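You operate a simulated robot arm through the tools that you are given. There is no shell and no other tool.

You are at the controls of a simulated robot arm. One attempt, no reset.

## Task
Swap the small blue form for the large green form.
Fine: free the lock lever first; the blue form goes into the cream stand socket, the green one into the socket it left; lock again. Where these are worked on the way, their far stop is far enough and under half their travel is too little: lock lever.

Only the result counts: the job must be done as asked and must still hold three seconds after the hand-in. Knocking over, shifting, dropping, spilling or breaking anything else fails it.

## Robot
A 7-joint arm with a two-finger parallel gripper, fixed in place. Base frame: the origin is at the foot of the arm, x ahead of it, y to its left, z up. Readings come in cm, degrees, newtons and seconds.
With the tool pointing down near the work surface it reaches from about 36 to 90 cm from the base axis. Its first joint turns from -115.0 to 115.0 degrees. Payload 3.91 kg.
The TCP is the grasp point between the finger pads, 3 cm short of the fingertips. In the tool frame z runs along the fingers and y along their closing line. The gripper opens to 11 cm. The fingers are 2 cm wide and 1 cm thick; the gripper's body (4.8 by 11.2 cm) begins 5.5 cm behind the TCP.
Orientation is that of the tool frame in the base frame, as [roll, pitch, yaw] about the fixed x, y, z axes, in that order (R = Rz(yaw) Ry(pitch) Rx(roll)). With the fingers straight down and closing along the base's y, the tool's x points along the base's -x, its y along +y and its z along -z.

## Interface
- The arm moves only by the tool move_arm. Its argument "increments" is a list of rows, each an object of numbers (a shift or turn left out is 0, a gripper value left out holds the last): "tx", "ty", "tz": the shift along the tool's x, y, z in cm; "wx", "wy", "wz": the turn, a rotation vector about the tool's x, y, z in degrees; "gripper": the finger opening in cm, from 0 to 11. In form: [{"tx": .., "ty": .., "tz": .., "wx": .., "wy": .., "wz": .., "gripper": ..}, ...]. A call has 1 to 20 rows; each row is the pose to reach, as a shift and turn from the pose commanded when the call began, along the tool's axes at that moment. A row lasts 0.2 s, in which the tool goes at most 5 cm and 8.6 degrees; a call with a longer step from one row to the next is refused whole, and so is a gripper value outside its range. A pose out of reach is approached as far as the arm can. The call stops where the force on the tool passes 40 N (or 10 N more than at its start, if that is more) or the arm is blocked; 0.2 s more then pass. Each finger travels about 15.3 cm/s and halts on what it meets, pressing with about 34 N; the grip force reading is that of the motor and also rises with nothing between the fingers. The clock runs only during rows and for 0.2 s after the last one: add rows that repeat a pose to give the fingers time. It gives the time, the measured TCP pose, the force on the tool (base axes), the opening and the grip force at its end, in the units of the frame above (readings bear some noise), with the torque about the TCP (base axes, N m) and any sound that the robot's microphone picked up.
- Cameras (640 x 400 px; columns grow to the right, rows downward): "scene" is fixed at [21.93, 65.08, 147.51]; the picture's right is [-0.73, -0.69, 0.00], its down [-0.39, 0.41, -0.82] and it looks along [0.56, -0.60, -0.57] (base axes); focal length 248 px, centre (320, 200). "wrist" rides on the gripper at [7.2, 1.7, -10.3] in the tool frame; the picture's right is [-0.23, 0.97, 0.00], its down [-0.76, -0.18, -0.62] and it looks along [-0.61, -0.14, 0.78] (tool axes); focal length 222 px, centre (320, 200). There is no depth. A picture from a camera that has moved, and an enlarged one, comes with that camera's place and axes in the base frame and with its lens.
- snapshot(camera): a new picture of that camera. The clock stands still meanwhile.
- raise_lower(by): slides the trunk up (or, below 0, down) by that many cm; the arm rides with it, the base frame stays. It gives what a move gives, with no picture.
- inspect(camera, box): a new picture of the part [left, top, right, bottom] of that camera's present view, enlarged. The clock stands still meanwhile.
- close_job(): hands the job in; it is judged then, once.

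Places have to be worked out from the pictures, the camera data and where the tool is seen. Open the gripper and draw the arm clear of the work before you hand the job in, unless the task says otherwise.

The tools are called as name(argument=value, ...) on one line, values as JSON. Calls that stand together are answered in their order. move_arm: Moves the arm, as the interface text tells. Its arguments: {"type":"object","properties":{"increments":{"type":"array"}},"required":["increments"]} The other tools are called the same way: raise_lower (by) slides the trunk up or down; snapshot (camera) takes a picture; inspect (camera, box) takes an enlarged picture of a part of a camera's view; close_job () hands the job in.

At the start:

```text
clock: 0.0
tcp_pos: [42.97, 21.63, 133.48]
tcp_rot: [179.9, 0.0, 179.9]
wrist_force: [-0.2, -0.1, 0.2]
torque: [0.01, -0.02, 0.01]
finger_gap: 11.01
grip_force: 0.1
trunk travel left (down, up): [-87.5, 11.5]
```

scene: 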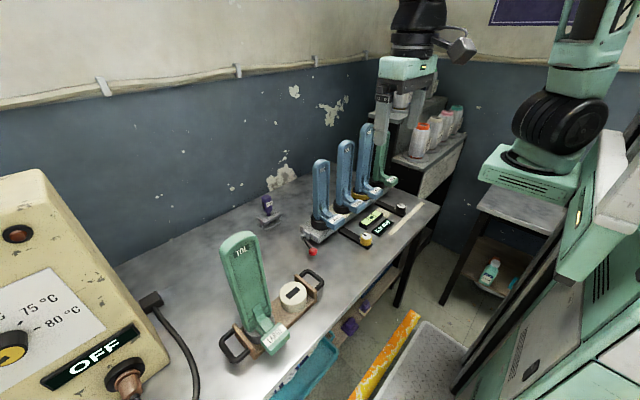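
wrist: 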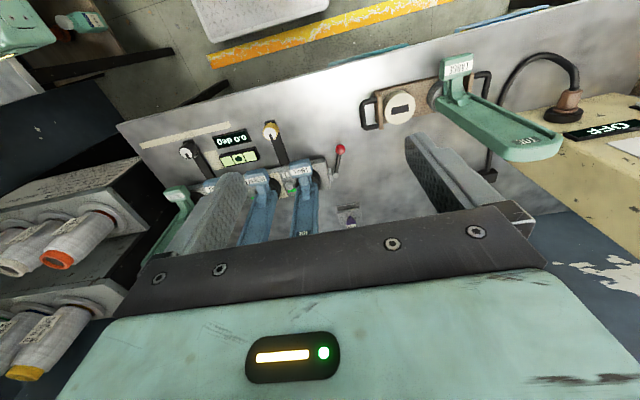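

I start by looking more closely at the bench in both cameras to find the forms, sockets and the lock lever.

inspect(camera="scene", box=[280, 110, 450, 260])

inspect(camera="scene", box=[190, 180, 350, 380])

inspect(camera="wrist", box=[110, 100, 370, 270])

inspect(camera="wrist", box=[330, 30, 600, 200])

```text
2.67 times, centred on (365, 185) of scene
camera zoom: at [21.93, 65.08, 147.51], right [-0.73, -0.69, 0.0], down [-0.39, 0.41, -0.82], along [0.56, -0.6, -0.57], focal length 662 px, centre (200, 240)
```

zoom: 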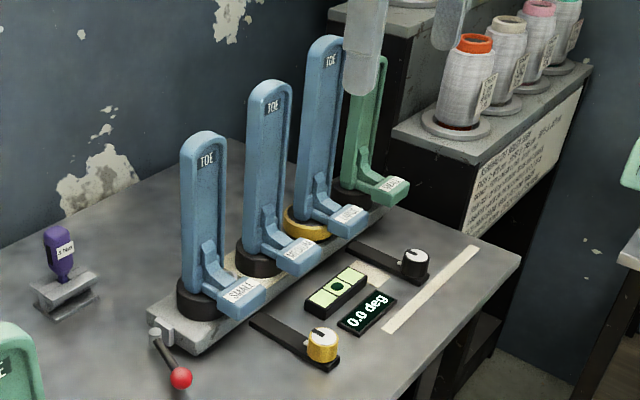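

```text
2.00 times, centred on (270, 280) of scene
camera zoom: at [21.93, 65.08, 147.51], right [-0.73, -0.69, 0.0], down [-0.39, 0.41, -0.82], along [0.56, -0.6, -0.57], focal length 497 px, centre (420, 40)
```

zoom: 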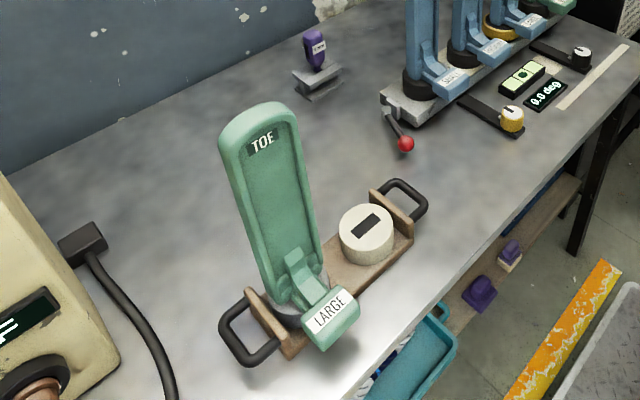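

```text
2.35 times, centred on (240, 185) of wrist
camera zoom: at [35.72, 23.3, 143.82], right [0.23, 0.97, 0.0], down [0.76, -0.18, 0.62], along [0.61, -0.14, -0.78], focal length 523 px, centre (508, 235)
```

zoom: 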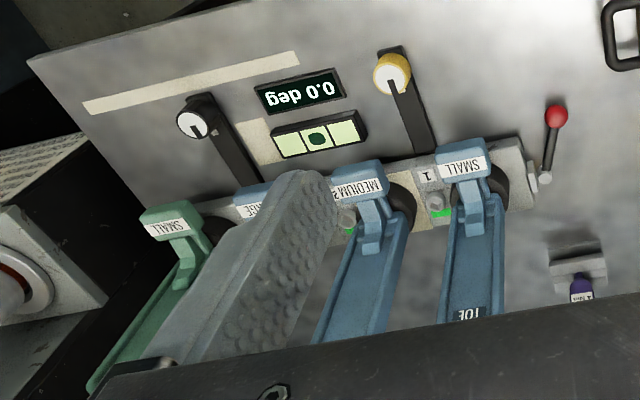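

```text
2.35 times, centred on (465, 115) of wrist
camera zoom: at [35.72, 23.3, 143.82], right [0.23, 0.97, 0.0], down [0.76, -0.18, 0.62], along [0.61, -0.14, -0.78], focal length 523 px, centre (-21, 400)
```

zoom: 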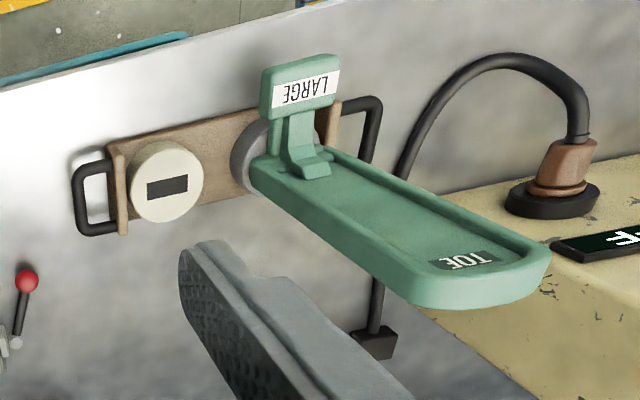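

The small blue form stands in socket 1 at about (70, 14), its top near z≈114. The red lever knob is near (66, 22, 81) and the cream socket top near (57, 39, 85). I stay high and shift the tool toward the small form and lever for a clearer, unobstructed view.

move_arm(increments=[{"ty": -3}, {"ty": -6}, {"ty": -8.6}, {"ty": -8.6}])

snapshot(camera="wrist")

inspect(camera="wrist", box=[300, 80, 460, 180])

```text
clock: 1.0
tcp_pos: [43.08, 13.18, 133.34]
tcp_rot: [-180.0, 0.0, -179.9]
wrist_force: [-0.1, -0.2, 0.0]
torque: [0.03, -0.02, -0.01]
finger_gap: 11.0
grip_force: 0.0
trunk travel left (down, up): [-87.5, 11.5]
```

```text
taken
camera wrist: at [35.88, 14.75, 143.74], right [0.23, 0.97, 0.0], down [0.76, -0.18, 0.62], along [0.61, -0.14, -0.78], focal length 222 px, centre (320, 200)
```

wrist: 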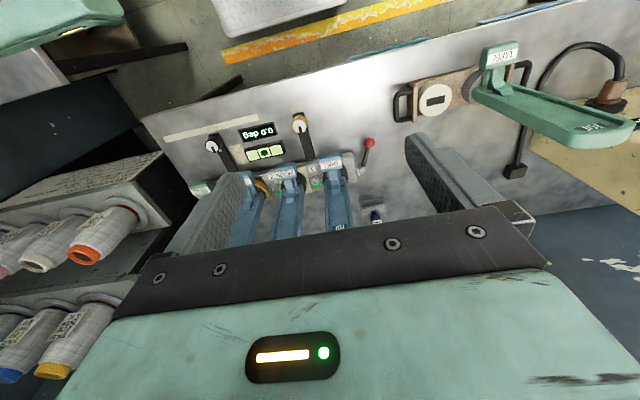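

```text
4.00 times, centred on (380, 130) of wrist
camera zoom: at [35.88, 14.75, 143.74], right [0.23, 0.97, 0.0], down [0.76, -0.18, 0.62], along [0.61, -0.14, -0.78], focal length 888 px, centre (80, 480)
```

zoom: 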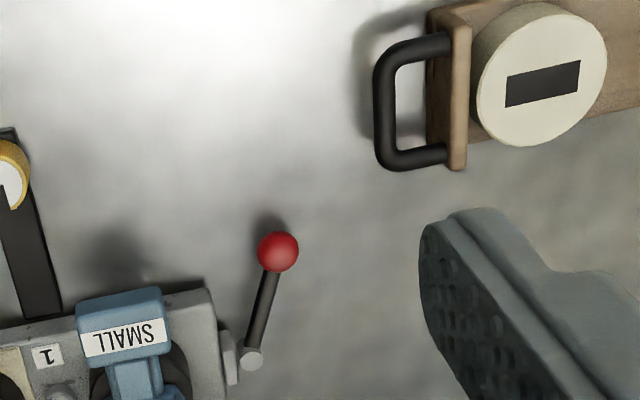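

The lever pivots on the bar's end near (73.6, 19.5, 84), with its knob at about (65.7, 22.5, 83). I lower the trunk to bring the camera closer to the lever; nothing stands below the tool at (43, 13).

raise_lower(by=-25)

snapshot(camera="wrist")

snapshot(camera="scene")

```text
clock: 3.6
tcp_pos: [43.12, 13.2, 108.34]
tcp_rot: [180.0, -0.1, 180.0]
wrist_force: [0.1, 0.9, -0.5]
torque: [0.02, -0.01, -0.02]
finger_gap: 11.01
grip_force: 0.2
trunk travel left (down, up): [-62.5, 36.5]
```

```text
taken
camera wrist: at [35.89, 14.78, 118.74], right [0.23, 0.97, 0.0], down [0.76, -0.18, 0.62], along [0.61, -0.14, -0.78], focal length 222 px, centre (320, 200)
```

wrist: 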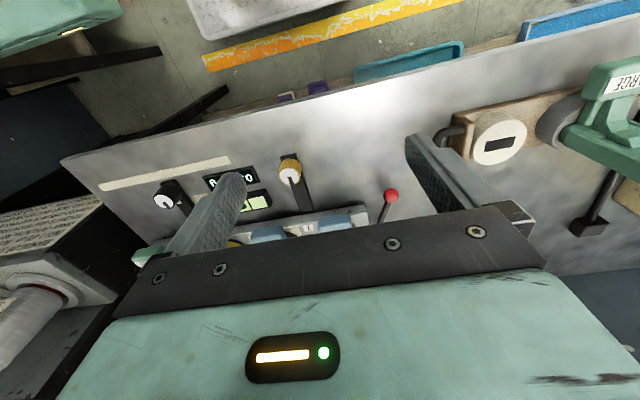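

```text
taken
```

scene: 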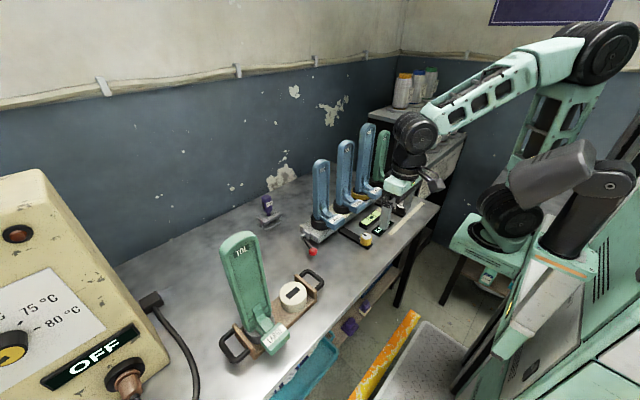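

The arm has room here and the bar is just under the fingers' view. I move the tool 9 cm forward and 6 cm to the left (staying well in front of the forms) to look down at the lever from nearby.

move_arm(increments=[{"tx": -2, "ty": 1.5}, {"tx": -5, "ty": 3.5}, {"tx": -8, "ty": 5.5}, {"tx": -9, "ty": 6}, {"tx": -9, "ty": 6}])

snapshot(camera="wrist")

inspect(camera="wrist", box=[240, 100, 420, 220])

```text
clock: 4.8
tcp_pos: [52.27, 19.15, 108.42]
tcp_rot: [-180.0, 0.0, -179.9]
wrist_force: [-0.2, -1.1, -0.5]
torque: [0.0, 0.01, -0.01]
finger_gap: 11.0
grip_force: 0.0
trunk travel left (down, up): [-62.5, 36.5]
```

```text
taken
camera wrist: at [45.08, 20.72, 118.82], right [0.23, 0.97, 0.0], down [0.76, -0.18, 0.62], along [0.61, -0.14, -0.78], focal length 222 px, centre (320, 200)
```

wrist: 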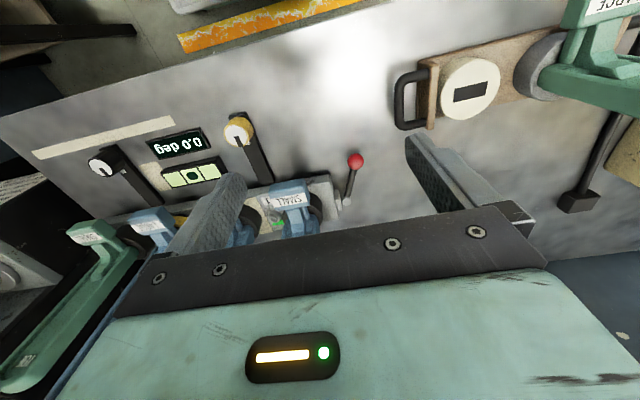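

```text
3.33 times, centred on (330, 160) of wrist
camera zoom: at [45.08, 20.72, 118.82], right [0.23, 0.97, 0.0], down [0.76, -0.18, 0.62], along [0.61, -0.14, -0.78], focal length 740 px, centre (287, 333)
```

zoom: 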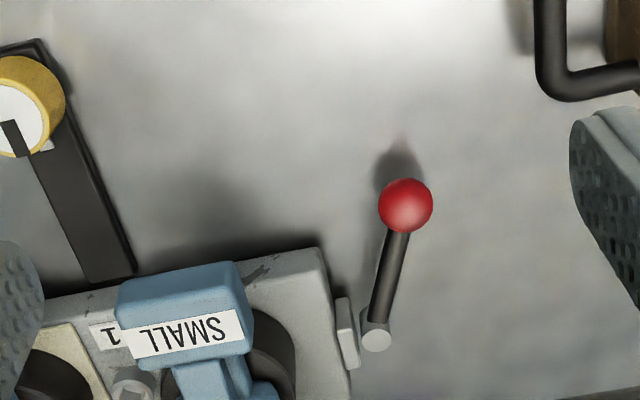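

I zoom in further on the lever and its pivot to see which way its axis runs and where it could turn.

inspect(camera="wrist", box=[315, 140, 379, 220])

inspect(camera="scene", box=[285, 215, 345, 265])

inspect(camera="scene", box=[300, 110, 430, 220])

```text
5.00 times, centred on (347, 180) of wrist
camera zoom: at [45.08, 20.72, 118.82], right [0.23, 0.97, 0.0], down [0.76, -0.18, 0.62], along [0.61, -0.14, -0.78], focal length 1111 px, centre (185, 300)
```

zoom: 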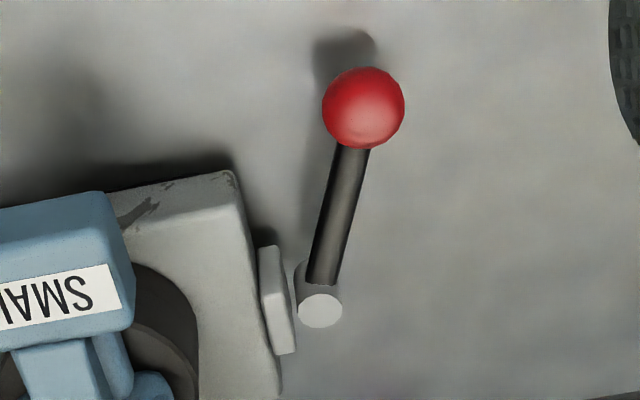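

```text
8.00 times, centred on (315, 240) of scene
camera zoom: at [21.93, 65.08, 147.51], right [-0.73, -0.69, 0.0], down [-0.39, 0.41, -0.82], along [0.56, -0.6, -0.57], focal length 1987 px, centre (360, -120)
```

zoom: 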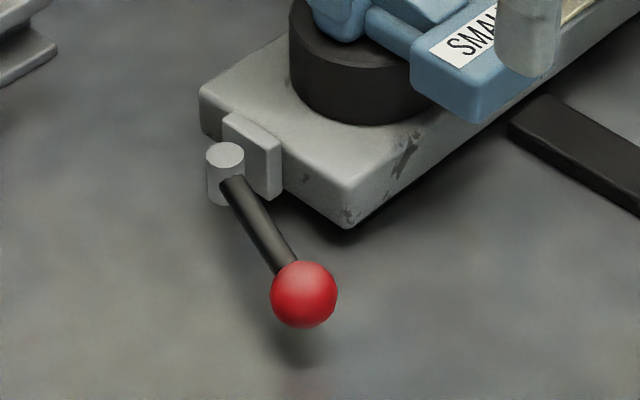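

```text
3.64 times, centred on (365, 165) of scene
camera zoom: at [21.93, 65.08, 147.51], right [-0.73, -0.69, 0.0], down [-0.39, 0.41, -0.82], along [0.56, -0.6, -0.57], focal length 903 px, centre (156, 327)
```

zoom: 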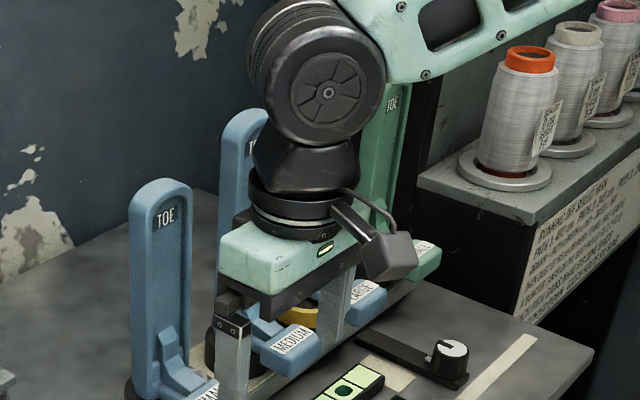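

The lever's pivot pin is vertical, so the lever swings horizontally. Now it lies along the bar end, pointing toward me, so freeing it should mean swinging it outward (+y, then +x). I turn the tool by 90° so that the gripper body clears the forms and the camera looks from the +y side.

move_arm(increments=[{"wz": 8}, {"wz": 16}, {"wz": 24}, {"wz": 32}, {"wz": 40}, {"wz": 48}, {"wz": 56}, {"wz": 64}, {"wz": 72}, {"wz": 80}, {"wz": 88}, {"wz": 90, "gripper": 0}, {"wz": 90, "gripper": 0}, {"wz": 90, "gripper": 0}])

snapshot(camera="wrist")

snapshot(camera="scene")

```text
clock: 7.8
tcp_pos: [52.2, 19.31, 108.3]
tcp_rot: [-180.0, -0.1, 90.0]
wrist_force: [-0.3, 0.3, -0.1]
torque: [0.0, 0.02, -0.01]
finger_gap: 0.01
grip_force: 34.5
trunk travel left (down, up): [-62.5, 36.5]
```

```text
taken
camera wrist: at [53.89, 26.35, 118.77], right [0.97, -0.23, 0.0], down [-0.18, -0.76, 0.62], along [-0.14, -0.61, -0.78], focal length 222 px, centre (320, 200)
```

wrist: 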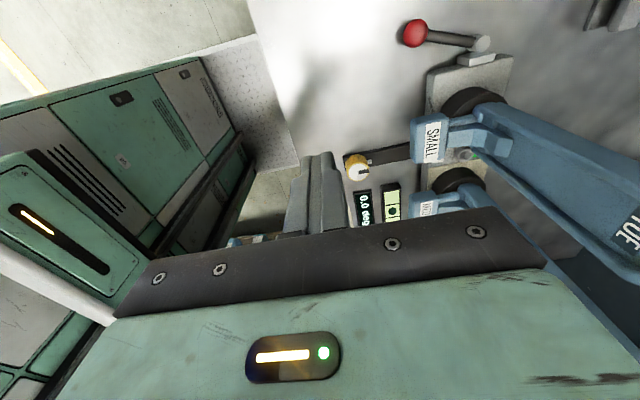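

```text
taken
```

scene: 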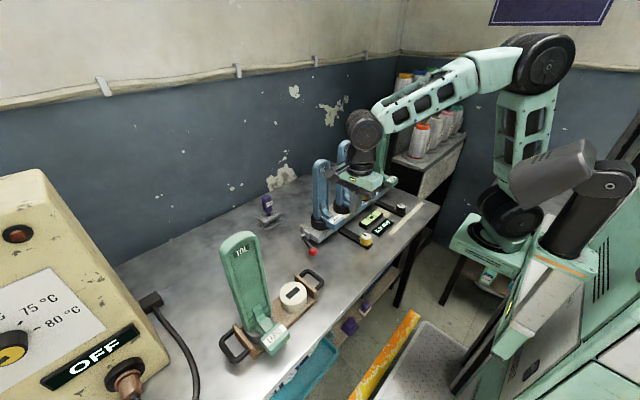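

The new view confirms the pivot at about (73.6, 19.5, 84) and the knob at about (65.1, 22.6, 84). I zoom in on the lever, the small form's base and the lock indicator.

inspect(camera="wrist", box=[380, 10, 540, 110])

inspect(camera="wrist", box=[400, 70, 640, 220])

```text
4.00 times, centred on (460, 60) of wrist
camera zoom: at [53.89, 26.35, 118.77], right [0.97, -0.23, 0.0], down [-0.18, -0.76, 0.62], along [-0.14, -0.61, -0.78], focal length 888 px, centre (-240, 760)
```

zoom: 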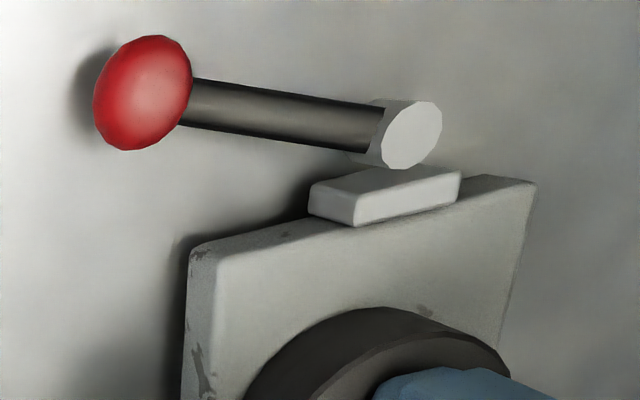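

```text
2.67 times, centred on (520, 145) of wrist
camera zoom: at [53.89, 26.35, 118.77], right [0.97, -0.23, 0.0], down [-0.18, -0.76, 0.62], along [-0.14, -0.61, -0.78], focal length 592 px, centre (-213, 347)
```

zoom: 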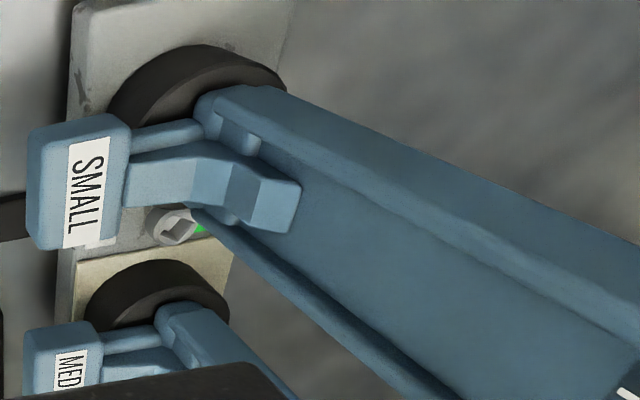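

The bar spans about x = 67–78 with its end at y≈17.5, and the lever can only swing outward. I move with closed fingers to stand over the free spot just in front of the bar corner, on the -y side of the knob.

move_arm(increments=[{"ty": 4, "tx": -0.3}, {"ty": 8, "tx": -0.6}, {"ty": 12.0, "tx": -0.9}, {"ty": 12.0, "tx": -0.9}])

raise_lower(by=-18)

snapshot(camera="wrist")

snapshot(camera="scene")

```text
clock: 8.8
tcp_pos: [64.04, 18.26, 108.65]
tcp_rot: [179.9, 0.0, 90.2]
wrist_force: [0.4, -0.2, 0.4]
torque: [0.05, -0.03, -0.03]
finger_gap: 0.0
grip_force: 33.7
trunk travel left (down, up): [-62.5, 36.5]
```

```text
clock: 10.8
tcp_pos: [64.07, 18.26, 90.64]
tcp_rot: [-180.0, 0.0, 90.0]
wrist_force: [0.1, 0.1, 0.3]
torque: [-0.01, -0.02, 0.01]
finger_gap: 0.02
grip_force: 34.1
trunk travel left (down, up): [-44.5, 54.5]
```

```text
taken
camera wrist: at [65.79, 25.47, 101.02], right [0.97, -0.23, 0.0], down [-0.18, -0.76, 0.62], along [-0.14, -0.61, -0.78], focal length 222 px, centre (320, 200)
```

wrist: 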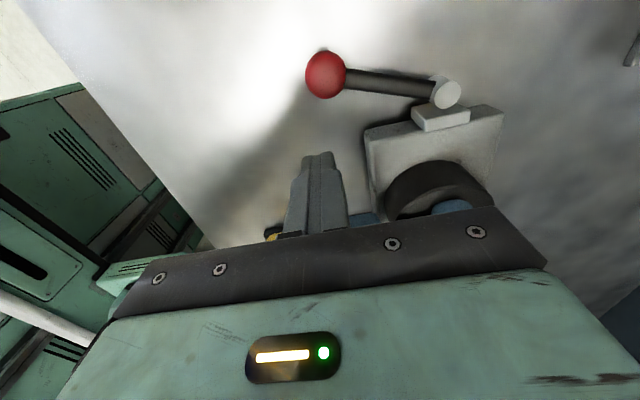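

```text
taken
```

scene: 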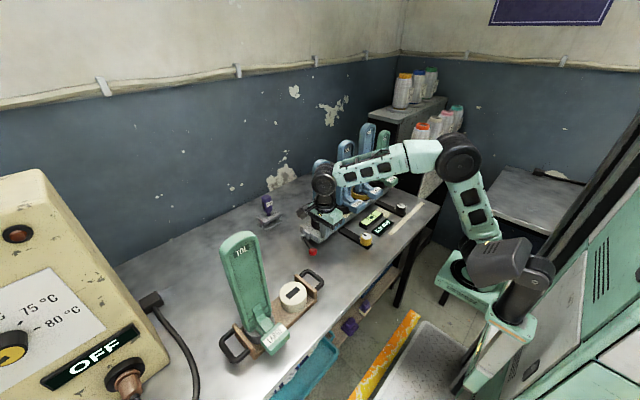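

The knob is measured at about (65.5, 22.6, 83.4), and the closed fingers stand clear at (64.1, 18.3). I go down to z≈84.5, leaving the fingertips about 2.5 cm above the table.

move_arm(increments=[{"tz": 2}, {"tz": 4}, {"tz": 5.5}, {"tz": 6.1}, {"tz": 6.1}])

snapshot(camera="wrist")

inspect(camera="scene", box=[270, 180, 370, 270])

```text
clock: 11.9
tcp_pos: [64.06, 18.62, 85.06]
tcp_rot: [179.5, -0.4, 90.1]
wrist_force: [-9.4, -1.7, 19.8]
torque: [-0.79, -0.82, -0.41]
finger_gap: 0.0
grip_force: 33.7
trunk travel left (down, up): [-44.5, 54.5]
stopped in row 5: the force on the tool passed its limit at 42 N (the readings are from after the stop); the commanded pose is now the measured one
```

```text
taken
camera wrist: at [65.69, 25.6, 95.46], right [0.97, -0.23, 0.01], down [-0.18, -0.77, 0.62], along [-0.13, -0.6, -0.79], focal length 222 px, centre (320, 200)
```

wrist: 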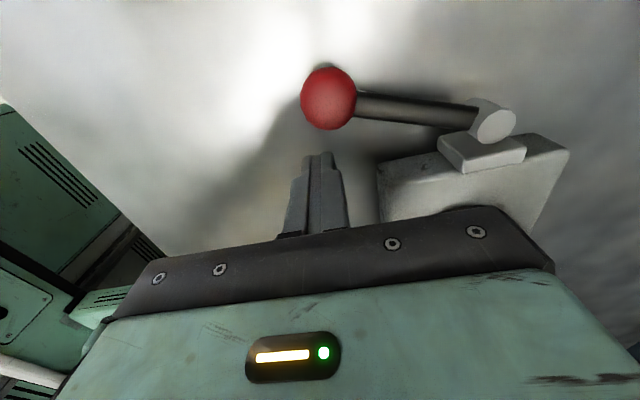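

```text
4.44 times, centred on (320, 225) of scene
camera zoom: at [21.93, 65.08, 147.51], right [-0.73, -0.69, 0.0], down [-0.39, 0.41, -0.82], along [0.56, -0.6, -0.57], focal length 1104 px, centre (320, 89)
```

zoom: 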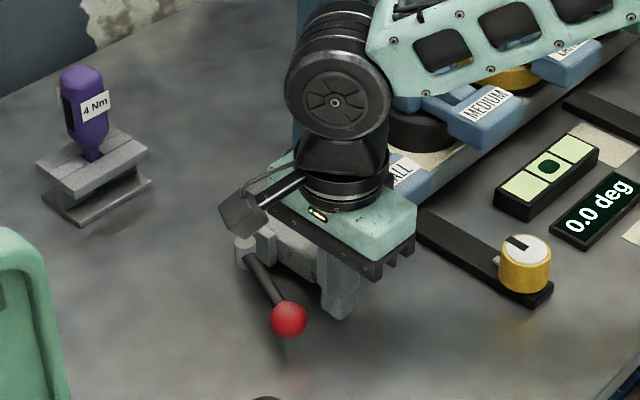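

The downward move met about 40 N. The torque reading puts the contact near (66, 14, 90), probably the gripper body on the small form's tongue. I back straight up and check.

move_arm(increments=[{"tz": -1}, {"tz": -3}, {"tz": -5}, {"tz": -5}])

snapshot(camera="wrist")

inspect(camera="scene", box=[270, 140, 390, 260])

```text
clock: 12.9
tcp_pos: [64.15, 18.65, 89.7]
tcp_rot: [179.6, -0.3, 90.2]
wrist_force: [-0.3, 0.4, -0.1]
torque: [-0.01, 0.01, -0.02]
finger_gap: 0.02
grip_force: 34.2
trunk travel left (down, up): [-44.5, 54.5]
```

```text
taken
camera wrist: at [65.76, 25.68, 100.14], right [0.97, -0.23, 0.0], down [-0.18, -0.76, 0.62], along [-0.14, -0.6, -0.79], focal length 222 px, centre (320, 200)
```

wrist: 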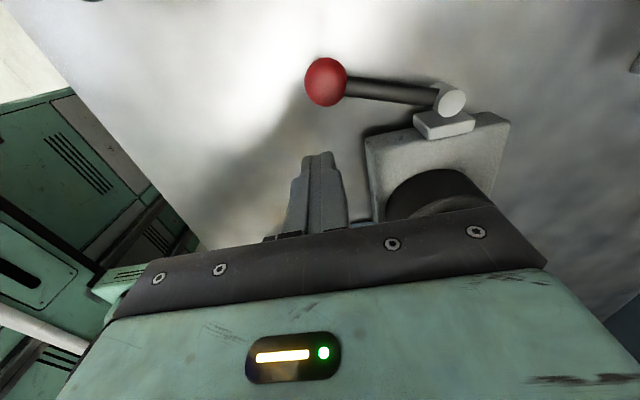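

```text
3.33 times, centred on (330, 200) of scene
camera zoom: at [21.93, 65.08, 147.51], right [-0.73, -0.69, 0.0], down [-0.39, 0.41, -0.82], along [0.56, -0.6, -0.57], focal length 828 px, centre (287, 200)
```

zoom: 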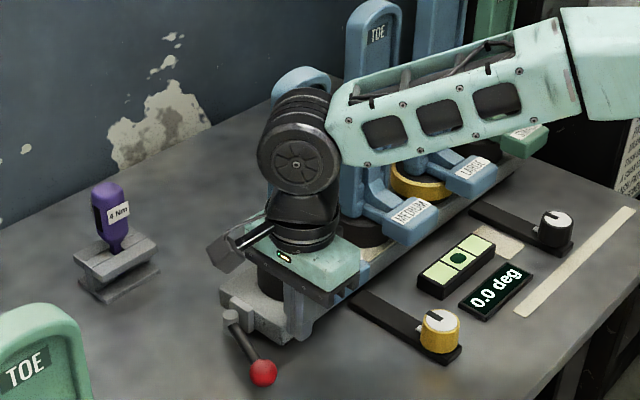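

The arm is clear again with zero force. I'll use a different approach: turn the tool back to closing along y and sit further to +y (body well clear of the form), then push with the -y finger. First I move away and turn.

move_arm(increments=[{"tx": 2, "ty": -1.5, "tz": -2}, {"tx": 4, "ty": -3, "tz": -4}, {"tx": 5.5, "ty": -4, "tz": -6}, {"tx": 5.5, "ty": -4, "tz": -6, "wz": -8}, {"tx": 5.5, "ty": -4, "tz": -6, "wz": -16}, {"tx": 5.5, "ty": -4, "tz": -6, "wz": -24}, {"tx": 5.5, "ty": -4, "tz": -6, "wz": -32}, {"tx": 5.5, "ty": -4, "tz": -6, "wz": -40}, {"tx": 5.5, "ty": -4, "tz": -6, "wz": -48}, {"tx": 5.5, "ty": -4, "tz": -6, "wz": -56}, {"tx": 5.5, "ty": -4, "tz": -6, "wz": -64}, {"tx": 5.5, "ty": -4, "tz": -6, "wz": -72}, {"tx": 5.5, "ty": -4, "tz": -6, "wz": -80}, {"tx": 5.5, "ty": -4, "tz": -6, "wz": -88}, {"tx": 5.5, "ty": -4, "tz": -6, "wz": -90, "gripper": 6}, {"tx": 5.5, "ty": -4, "tz": -6, "wz": -90, "gripper": 6}])

snapshot(camera="wrist")

inspect(camera="scene", box=[280, 110, 450, 260])

```text
clock: 16.3
tcp_pos: [60.11, 23.98, 95.88]
tcp_rot: [179.8, 0.3, -179.8]
wrist_force: [-0.1, -0.6, 0.3]
torque: [-0.01, 0.01, 0.03]
finger_gap: 5.97
grip_force: 0.1
trunk travel left (down, up): [-44.5, 54.5]
```

```text
taken
camera wrist: at [52.79, 25.49, 106.12], right [0.22, 0.97, 0.01], down [0.76, -0.18, 0.63], along [0.61, -0.14, -0.78], focal length 222 px, centre (320, 200)
```

wrist: 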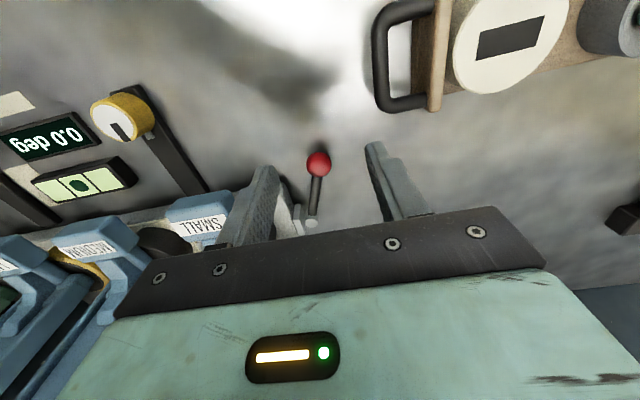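

```text
2.67 times, centred on (365, 185) of scene
camera zoom: at [21.93, 65.08, 147.51], right [-0.73, -0.69, 0.0], down [-0.39, 0.41, -0.82], along [0.56, -0.6, -0.57], focal length 662 px, centre (200, 240)
```

zoom: 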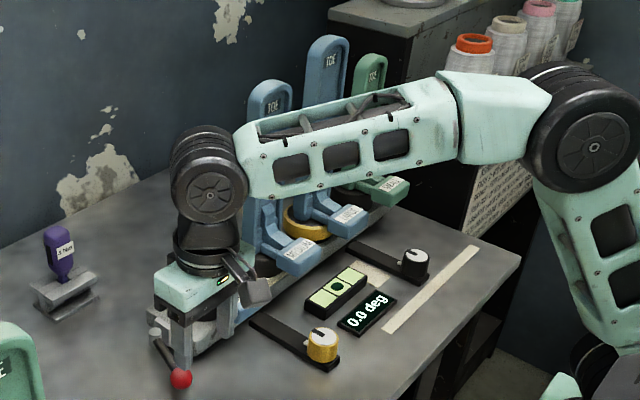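

The knob still reads (65.3, 22.5) and the fingers are 6 cm apart. I move over it so the -y finger is at y≈19.4 and the +y finger at y≈26.4, then descend straddling the knob.

move_arm(increments=[{"tx": -2.5, "ty": -0.6}, {"tx": -4.9, "ty": -1.1}, {"tx": -4.9, "ty": -1.1, "tz": 3}, {"tx": -4.9, "ty": -1.1, "tz": 6}, {"tx": -4.9, "ty": -1.1, "tz": 8}, {"tx": -4.9, "ty": -1.1, "tz": 9.5}, {"tx": -4.9, "ty": -1.1, "tz": 10.5}, {"tx": -4.9, "ty": -1.1, "tz": 11}, {"tx": -4.9, "ty": -1.1, "tz": 11}])

snapshot(camera="wrist")

inspect(camera="scene", box=[270, 170, 370, 270])

```text
clock: 18.3
tcp_pos: [65.0, 23.01, 84.68]
tcp_rot: [179.7, 0.4, -179.9]
wrist_force: [0.3, -0.2, -0.2]
torque: [0.03, 0.02, -0.03]
finger_gap: 5.98
grip_force: 0.1
trunk travel left (down, up): [-44.5, 54.5]
```

```text
taken
camera wrist: at [57.8, 24.47, 95.01], right [0.23, 0.97, 0.01], down [0.76, -0.18, 0.63], along [0.61, -0.14, -0.78], focal length 222 px, centre (320, 200)
```

wrist: 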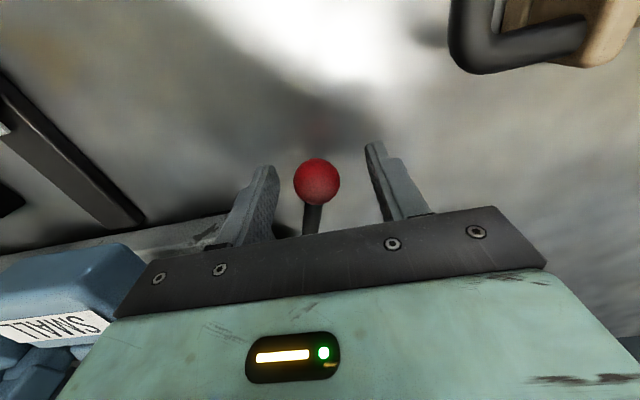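

```text
4.00 times, centred on (320, 220) of scene
camera zoom: at [21.93, 65.08, 147.51], right [-0.73, -0.69, 0.0], down [-0.39, 0.41, -0.82], along [0.56, -0.6, -0.57], focal length 993 px, centre (320, 120)
```

zoom: 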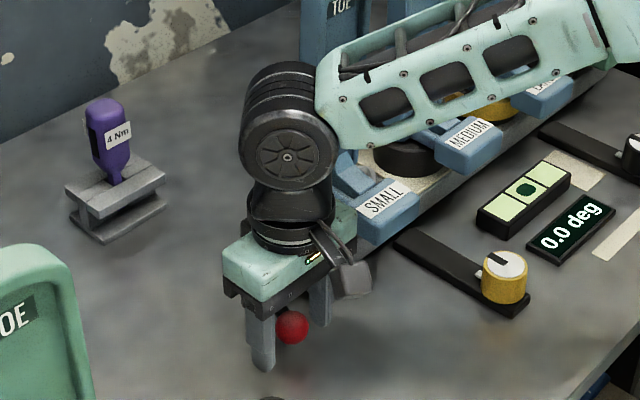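

The fingers straddle the knob without contact. Now I push the knob along its arc about the pivot, starting with roughly the first 30–40°.

move_arm(increments=[{"tx": -0.5, "ty": 0.5}, {"tx": -0.9, "ty": 1.1}, {"tx": -1.05, "ty": 1.75}, {"tx": -1.2, "ty": 2.4}, {"tx": -1.45, "ty": 3.0}, {"tx": -1.73, "ty": 3.6}, {"tx": -2.1, "ty": 4.2}, {"tx": -2.45, "ty": 4.77}, {"tx": -2.45, "ty": 4.77}])

snapshot(camera="wrist")

inspect(camera="scene", box=[270, 170, 370, 270])

```text
clock: 20.3
tcp_pos: [67.51, 27.76, 84.78]
tcp_rot: [179.9, 0.3, -180.0]
wrist_force: [-0.7, -0.3, -0.3]
torque: [-0.01, 0.0, -0.01]
finger_gap: 6.03
grip_force: 0.5
trunk travel left (down, up): [-44.5, 54.5]
```

```text
taken
camera wrist: at [60.17, 29.31, 95.09], right [0.23, 0.97, 0.01], down [0.76, -0.18, 0.63], along [0.61, -0.14, -0.78], focal length 222 px, centre (320, 200)
```

wrist: 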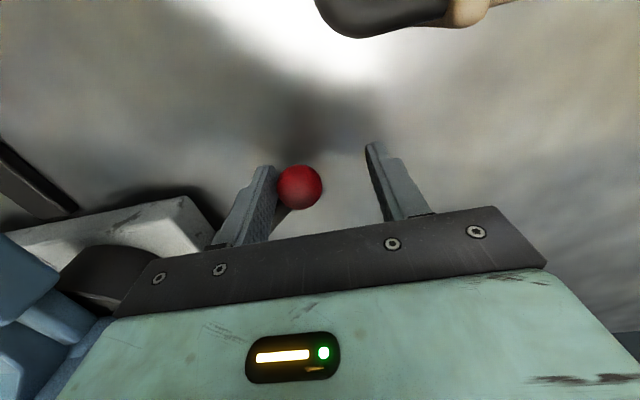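

```text
4.00 times, centred on (320, 220) of scene
camera zoom: at [21.93, 65.08, 147.51], right [-0.73, -0.69, 0.0], down [-0.39, 0.41, -0.82], along [0.56, -0.6, -0.57], focal length 993 px, centre (320, 120)
```

zoom: 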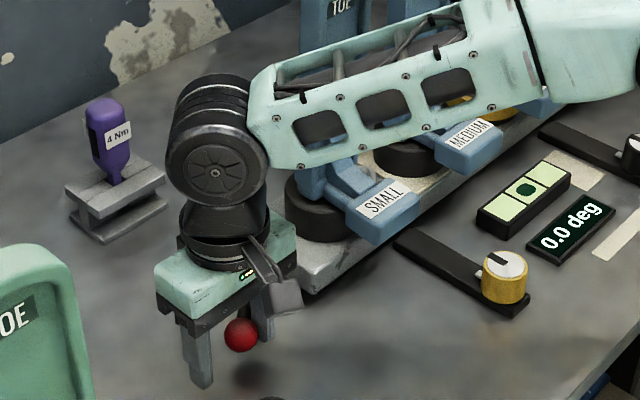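

The lever swings freely with no force. I continue along the arc toward its far stop.

move_arm(increments=[{"tx": -0.45, "ty": 0.5}, {"tx": -0.91, "ty": 0.98}, {"tx": -1.4, "ty": 1.4}, {"tx": -1.95, "ty": 1.78}, {"tx": -2.5, "ty": 2.1}, {"tx": -3.15, "ty": 2.39}, {"tx": -3.8, "ty": 2.6}, {"tx": -4.45, "ty": 2.78}, {"tx": -5.1, "ty": 2.87}, {"tx": -5.75, "ty": 2.93}, {"tx": -6.4, "ty": 2.92}, {"tx": -7.15, "ty": 2.88}, {"tx": -7.15, "ty": 2.88}])

snapshot(camera="wrist")

inspect(camera="scene", box=[250, 170, 370, 270])

```text
clock: 22.7
tcp_pos: [72.59, 30.76, 84.74]
tcp_rot: [179.9, -0.7, -179.8]
wrist_force: [-20.2, -10.9, 6.8]
torque: [-0.53, 0.17, -0.75]
finger_gap: 6.47
grip_force: 4.8
trunk travel left (down, up): [-44.5, 54.5]
stopped in row 11: the force on the tool passed its limit at 47 N (the readings are from after the stop); the commanded pose is now the measured one
```

```text
taken
camera wrist: at [65.59, 32.33, 95.25], right [0.22, 0.97, 0.0], down [0.77, -0.17, 0.61], along [0.6, -0.14, -0.79], focal length 222 px, centre (320, 200)
```

wrist: 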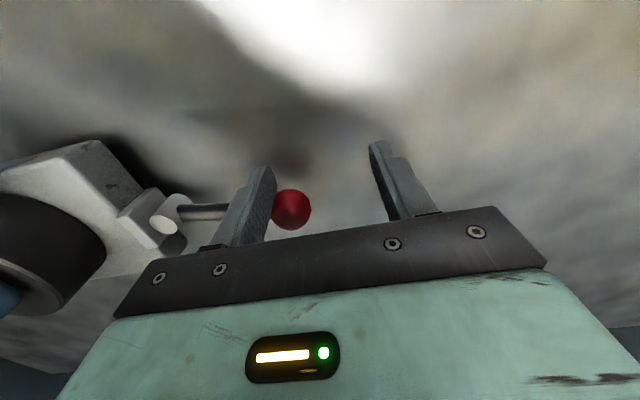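

```text
4.00 times, centred on (310, 220) of scene
camera zoom: at [21.93, 65.08, 147.51], right [-0.73, -0.69, 0.0], down [-0.39, 0.41, -0.82], along [0.56, -0.6, -0.57], focal length 993 px, centre (360, 120)
```

zoom: 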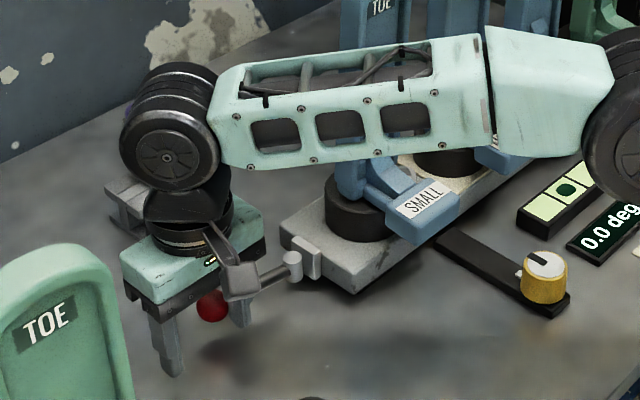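

The lever has swung about 80° and then pushed back. The finger may also have been wedged against the knob, so I slip it slightly toward the pivot and push in +x again to confirm that this is the real far stop.

move_arm(increments=[{"tx": 0.6, "ty": -0.6}, {"tx": 0.6, "ty": -1.6}, {"tx": 0.0, "ty": -1.6}, {"tx": -0.5, "ty": -1.6}, {"tx": -1.0, "ty": -1.6}, {"tx": -1.5, "ty": -1.6}, {"tx": -2.0, "ty": -1.6}, {"tx": -2.5, "ty": -1.6}, {"tx": -3.0, "ty": -1.6}])

snapshot(camera="wrist")

```text
clock: 23.8
tcp_pos: [72.92, 29.49, 84.59]
tcp_rot: [-179.9, -1.5, -179.7]
wrist_force: [-15.8, -6.1, 4.1]
torque: [-0.26, 0.17, -0.67]
finger_gap: 6.26
grip_force: 2.8
trunk travel left (down, up): [-44.5, 54.5]
stopped in row 5: the force on the tool passed its limit at 45 N (the readings are from after the stop); the commanded pose is now the measured one
```

```text
taken
camera wrist: at [66.02, 31.01, 95.18], right [0.22, 0.98, -0.01], down [0.78, -0.17, 0.6], along [0.59, -0.14, -0.8], focal length 222 px, centre (320, 200)
```

wrist: 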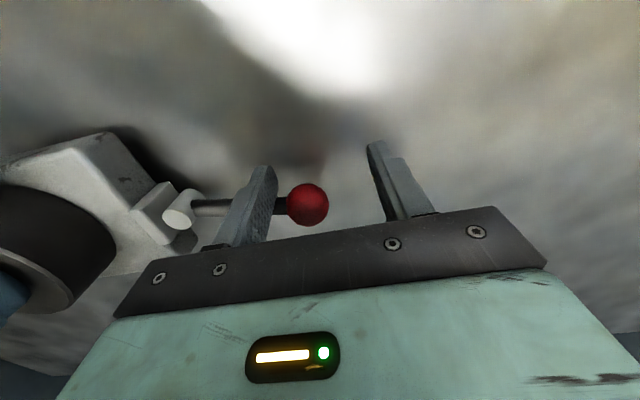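

The lever now bears against a hard stop after about 80° of swing, with its direction near +y, so it is freed. I back away in -x, straighten the tool and rise well clear.

move_arm(increments=[{"tx": 1.0}, {"tx": 2.0, "wy": -1.5, "wz": 0.3}, {"tx": 2.5, "wy": -1.5, "wz": 0.3, "tz": -2}, {"tx": 2.5, "wy": -1.5, "wz": 0.3, "tz": -6}, {"tx": 4, "wy": -1.5, "wz": 0.3, "tz": -10.5}, {"tx": 7, "wy": -1.5, "wz": 0.3, "tz": -13}, {"tx": 11, "wy": -1.5, "wz": 0.3, "tz": -15}, {"tx": 15, "wy": -1.5, "wz": 0.3, "tz": -16}, {"tx": 19, "wy": -1.5, "wz": 0.3, "tz": -16, "gripper": 11}, {"tx": 19, "wy": -1.5, "wz": 0.3, "tz": -16, "gripper": 11}])

snapshot(camera="wrist")

inspect(camera="scene", box=[280, 110, 450, 260])

```text
clock: 26.0
tcp_pos: [54.76, 29.31, 101.03]
tcp_rot: [-179.9, 0.2, 180.0]
wrist_force: [0.4, 0.1, -1.1]
torque: [-0.01, 0.03, 0.0]
finger_gap: 11.01
grip_force: 0.1
trunk travel left (down, up): [-44.5, 54.5]
```

```text
taken
camera wrist: at [47.48, 30.9, 111.38], right [0.23, 0.97, 0.0], down [0.76, -0.18, 0.63], along [0.61, -0.14, -0.78], focal length 222 px, centre (320, 200)
```

wrist: 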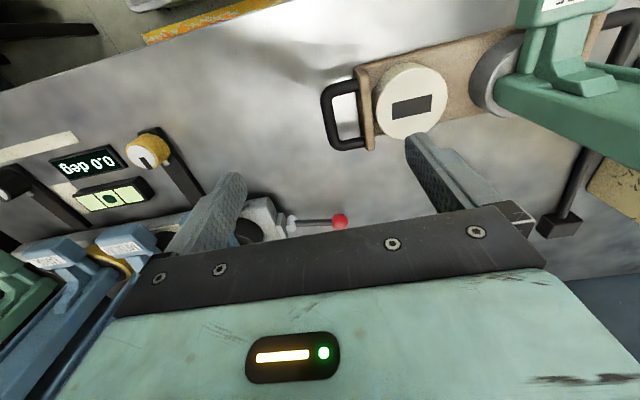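

```text
2.67 times, centred on (365, 185) of scene
camera zoom: at [21.93, 65.08, 147.51], right [-0.73, -0.69, 0.0], down [-0.39, 0.41, -0.82], along [0.56, -0.6, -0.57], focal length 662 px, centre (200, 240)
```

zoom: 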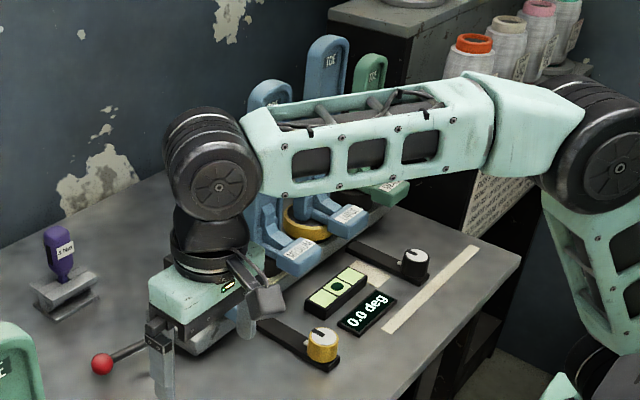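

The lever stays open and points to +y. Next I measure the small form's top for the grip: I raise the trunk, then turn the tool so the camera looks at the form from its +y side.

raise_lower(by=20)

move_arm(increments=[{"wz": 8, "gripper": 3, "ty": -1}, {"wz": 16, "ty": -2}, {"wz": 24, "ty": -3}, {"wz": 32, "ty": -4}, {"wz": 40, "ty": -5}, {"wz": 48, "ty": -6}, {"wz": 56, "ty": -7}, {"wz": 64, "ty": -8}, {"wz": 72, "ty": -9, "tx": -1}, {"wz": 80, "ty": -10, "tx": -2}, {"wz": 88, "ty": -11.5, "tx": -3}, {"wz": 90, "ty": -12.3, "tx": -3.2}, {"wz": 90, "ty": -12.3, "tx": -3.2}])

snapshot(camera="wrist")

snapshot(camera="scene")

```text
clock: 28.1
tcp_pos: [54.73, 29.24, 121.02]
tcp_rot: [-179.9, 0.2, -180.0]
wrist_force: [0.6, 0.3, 0.3]
torque: [-0.01, -0.01, -0.01]
finger_gap: 11.0
grip_force: 0.0
trunk travel left (down, up): [-64.5, 34.5]
```

```text
clock: 30.9
tcp_pos: [58.02, 17.14, 120.89]
tcp_rot: [179.8, 0.0, 90.0]
wrist_force: [-0.3, 0.1, 0.1]
torque: [0.01, 0.0, -0.02]
finger_gap: 2.98
grip_force: 0.0
trunk travel left (down, up): [-64.5, 34.5]
```

```text
taken
camera wrist: at [59.77, 24.2, 131.45], right [0.97, -0.23, 0.0], down [-0.18, -0.76, 0.62], along [-0.14, -0.61, -0.78], focal length 222 px, centre (320, 200)
```

wrist: 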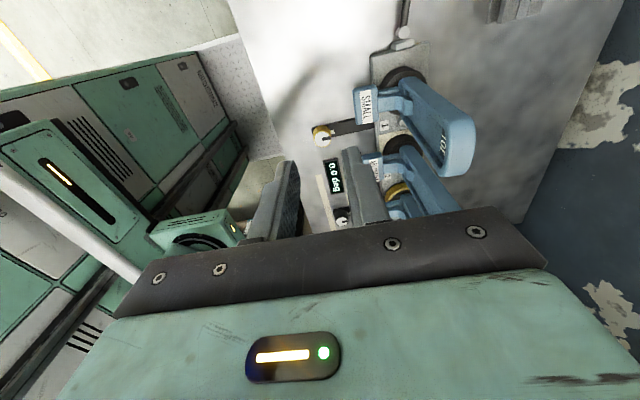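

```text
taken
```

scene: 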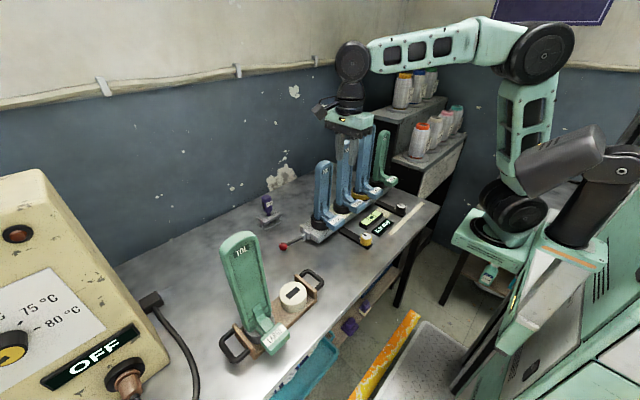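

The small form's whole length is now visible from above. I zoom in on it in both views to locate its top edges.

inspect(camera="wrist", box=[340, 20, 500, 200])

inspect(camera="scene", box=[290, 140, 370, 250])

```text
2.22 times, centred on (420, 110) of wrist
camera zoom: at [59.77, 24.2, 131.45], right [0.97, -0.23, 0.0], down [-0.18, -0.76, 0.62], along [-0.14, -0.61, -0.78], focal length 494 px, centre (98, 400)
```

zoom: 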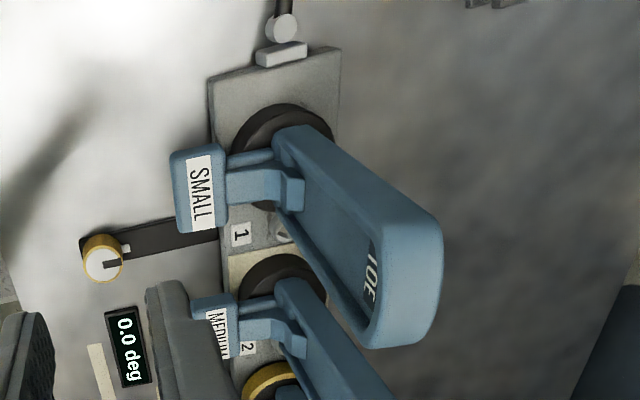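

```text
3.64 times, centred on (330, 195) of scene
camera zoom: at [21.93, 65.08, 147.51], right [-0.73, -0.69, 0.0], down [-0.39, 0.41, -0.82], along [0.56, -0.6, -0.57], focal length 903 px, centre (284, 218)
```

zoom: 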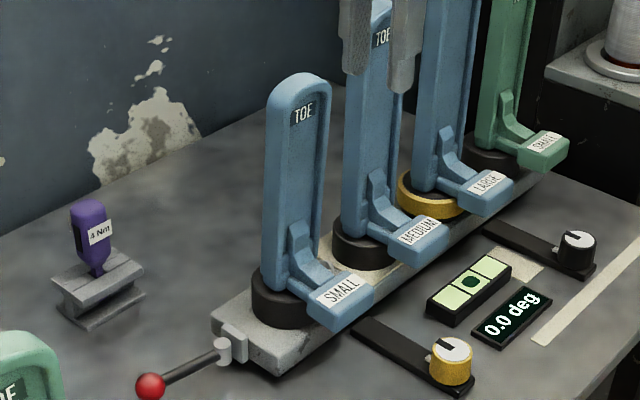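

To check whether the earlier touch moved the small form, I retake the same crop as at the very start and compare.

inspect(camera="scene", box=[280, 110, 450, 260])

inspect(camera="scene", box=[300, 205, 364, 245])

```text
2.67 times, centred on (365, 185) of scene
camera zoom: at [21.93, 65.08, 147.51], right [-0.73, -0.69, 0.0], down [-0.39, 0.41, -0.82], along [0.56, -0.6, -0.57], focal length 662 px, centre (200, 240)
```

zoom: 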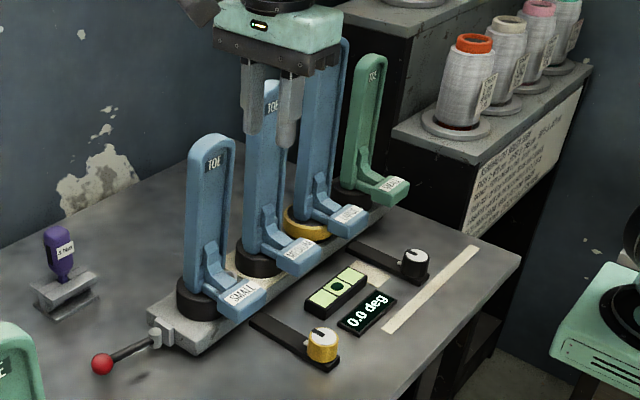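

```text
10.00 times, centred on (332, 225) of scene
camera zoom: at [21.93, 65.08, 147.51], right [-0.73, -0.69, 0.0], down [-0.39, 0.41, -0.82], along [0.56, -0.6, -0.57], focal length 2483 px, centre (200, -50)
```

zoom: 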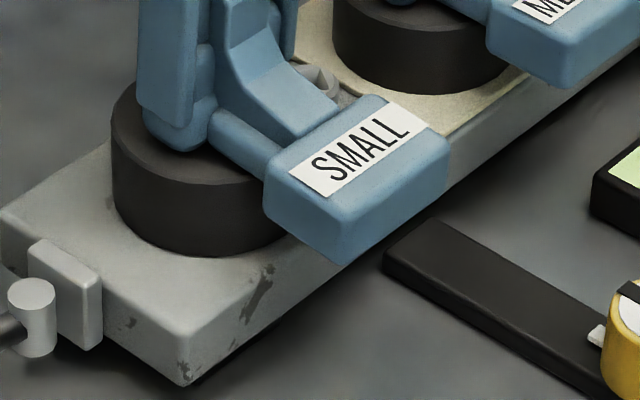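

The small form's top now leans about 1 cm toward -x compared with the start, so my touch tilted it in its loose socket. That's harmless because it gets moved anyway. I look closely at the gripper's own outline to learn its clearances before gripping.

inspect(camera="scene", box=[300, 30, 400, 180])

inspect(camera="scene", box=[305, 140, 345, 240])

```text
2.67 times, centred on (350, 105) of scene
camera zoom: at [21.93, 65.08, 147.51], right [-0.73, -0.69, 0.0], down [-0.39, 0.41, -0.82], along [0.56, -0.6, -0.57], focal length 662 px, centre (240, 453)
```

zoom: 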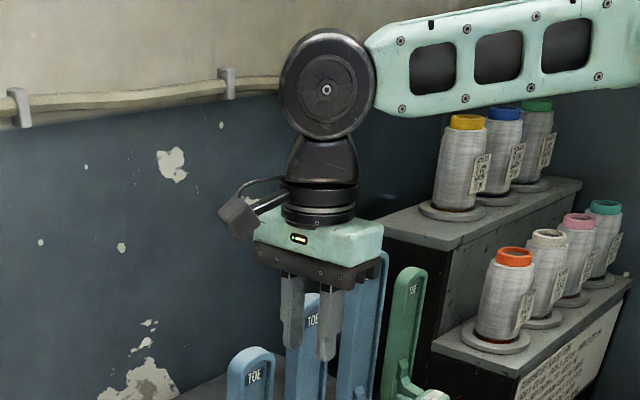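

```text
4.00 times, centred on (325, 190) of scene
camera zoom: at [21.93, 65.08, 147.51], right [-0.73, -0.69, 0.0], down [-0.39, 0.41, -0.82], along [0.56, -0.6, -0.57], focal length 993 px, centre (300, 240)
```

zoom: 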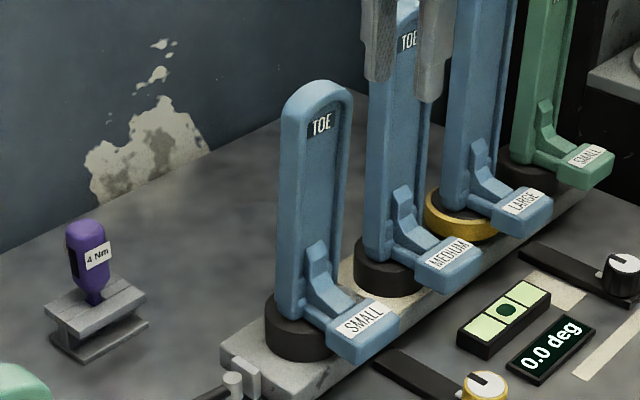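

The body is as specified. For gripping the blue form I want the fingers to close along x with the camera on the -y side, so it stays away from the green form later. I turn the tool to yaw -90 here, high above everything.

move_arm(increments=[{"wz": -8}, {"wz": -16}, {"wz": -24}, {"wz": -32}, {"wz": -40}, {"wz": -48}, {"wz": -56}, {"wz": -64}, {"wz": -72}, {"wz": -80}, {"wz": -88}, {"wz": -96}, {"wz": -104}, {"wz": -112}, {"wz": -120}, {"wz": -128}, {"wz": -136}, {"wz": -144}, {"wz": -152}])

move_arm(increments=[{"wz": -8, "gripper": 11}, {"wz": -16}, {"wz": -24}, {"wz": -28}, {"wz": -28}])

snapshot(camera="wrist")

```text
clock: 34.9
tcp_pos: [58.03, 16.99, 121.09]
tcp_rot: [-179.7, 0.0, -117.8]
wrist_force: [0.9, 0.5, -0.4]
torque: [0.01, 0.0, 0.03]
finger_gap: 3.0
grip_force: 0.0
trunk travel left (down, up): [-64.5, 34.5]
```

```text
clock: 36.1
tcp_pos: [57.94, 17.07, 121.04]
tcp_rot: [-179.8, 0.0, -89.9]
wrist_force: [-0.7, 0.4, 0.2]
torque: [0.02, 0.0, -0.02]
finger_gap: 11.0
grip_force: 0.2
trunk travel left (down, up): [-64.5, 34.5]
```

```text
taken
camera wrist: at [56.33, 9.7, 131.44], right [-0.97, 0.23, 0.0], down [0.17, 0.76, 0.62], along [0.14, 0.61, -0.78], focal length 222 px, centre (320, 200)
```

wrist: 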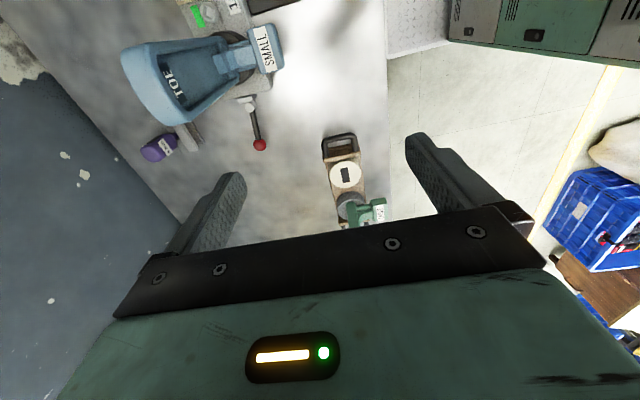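

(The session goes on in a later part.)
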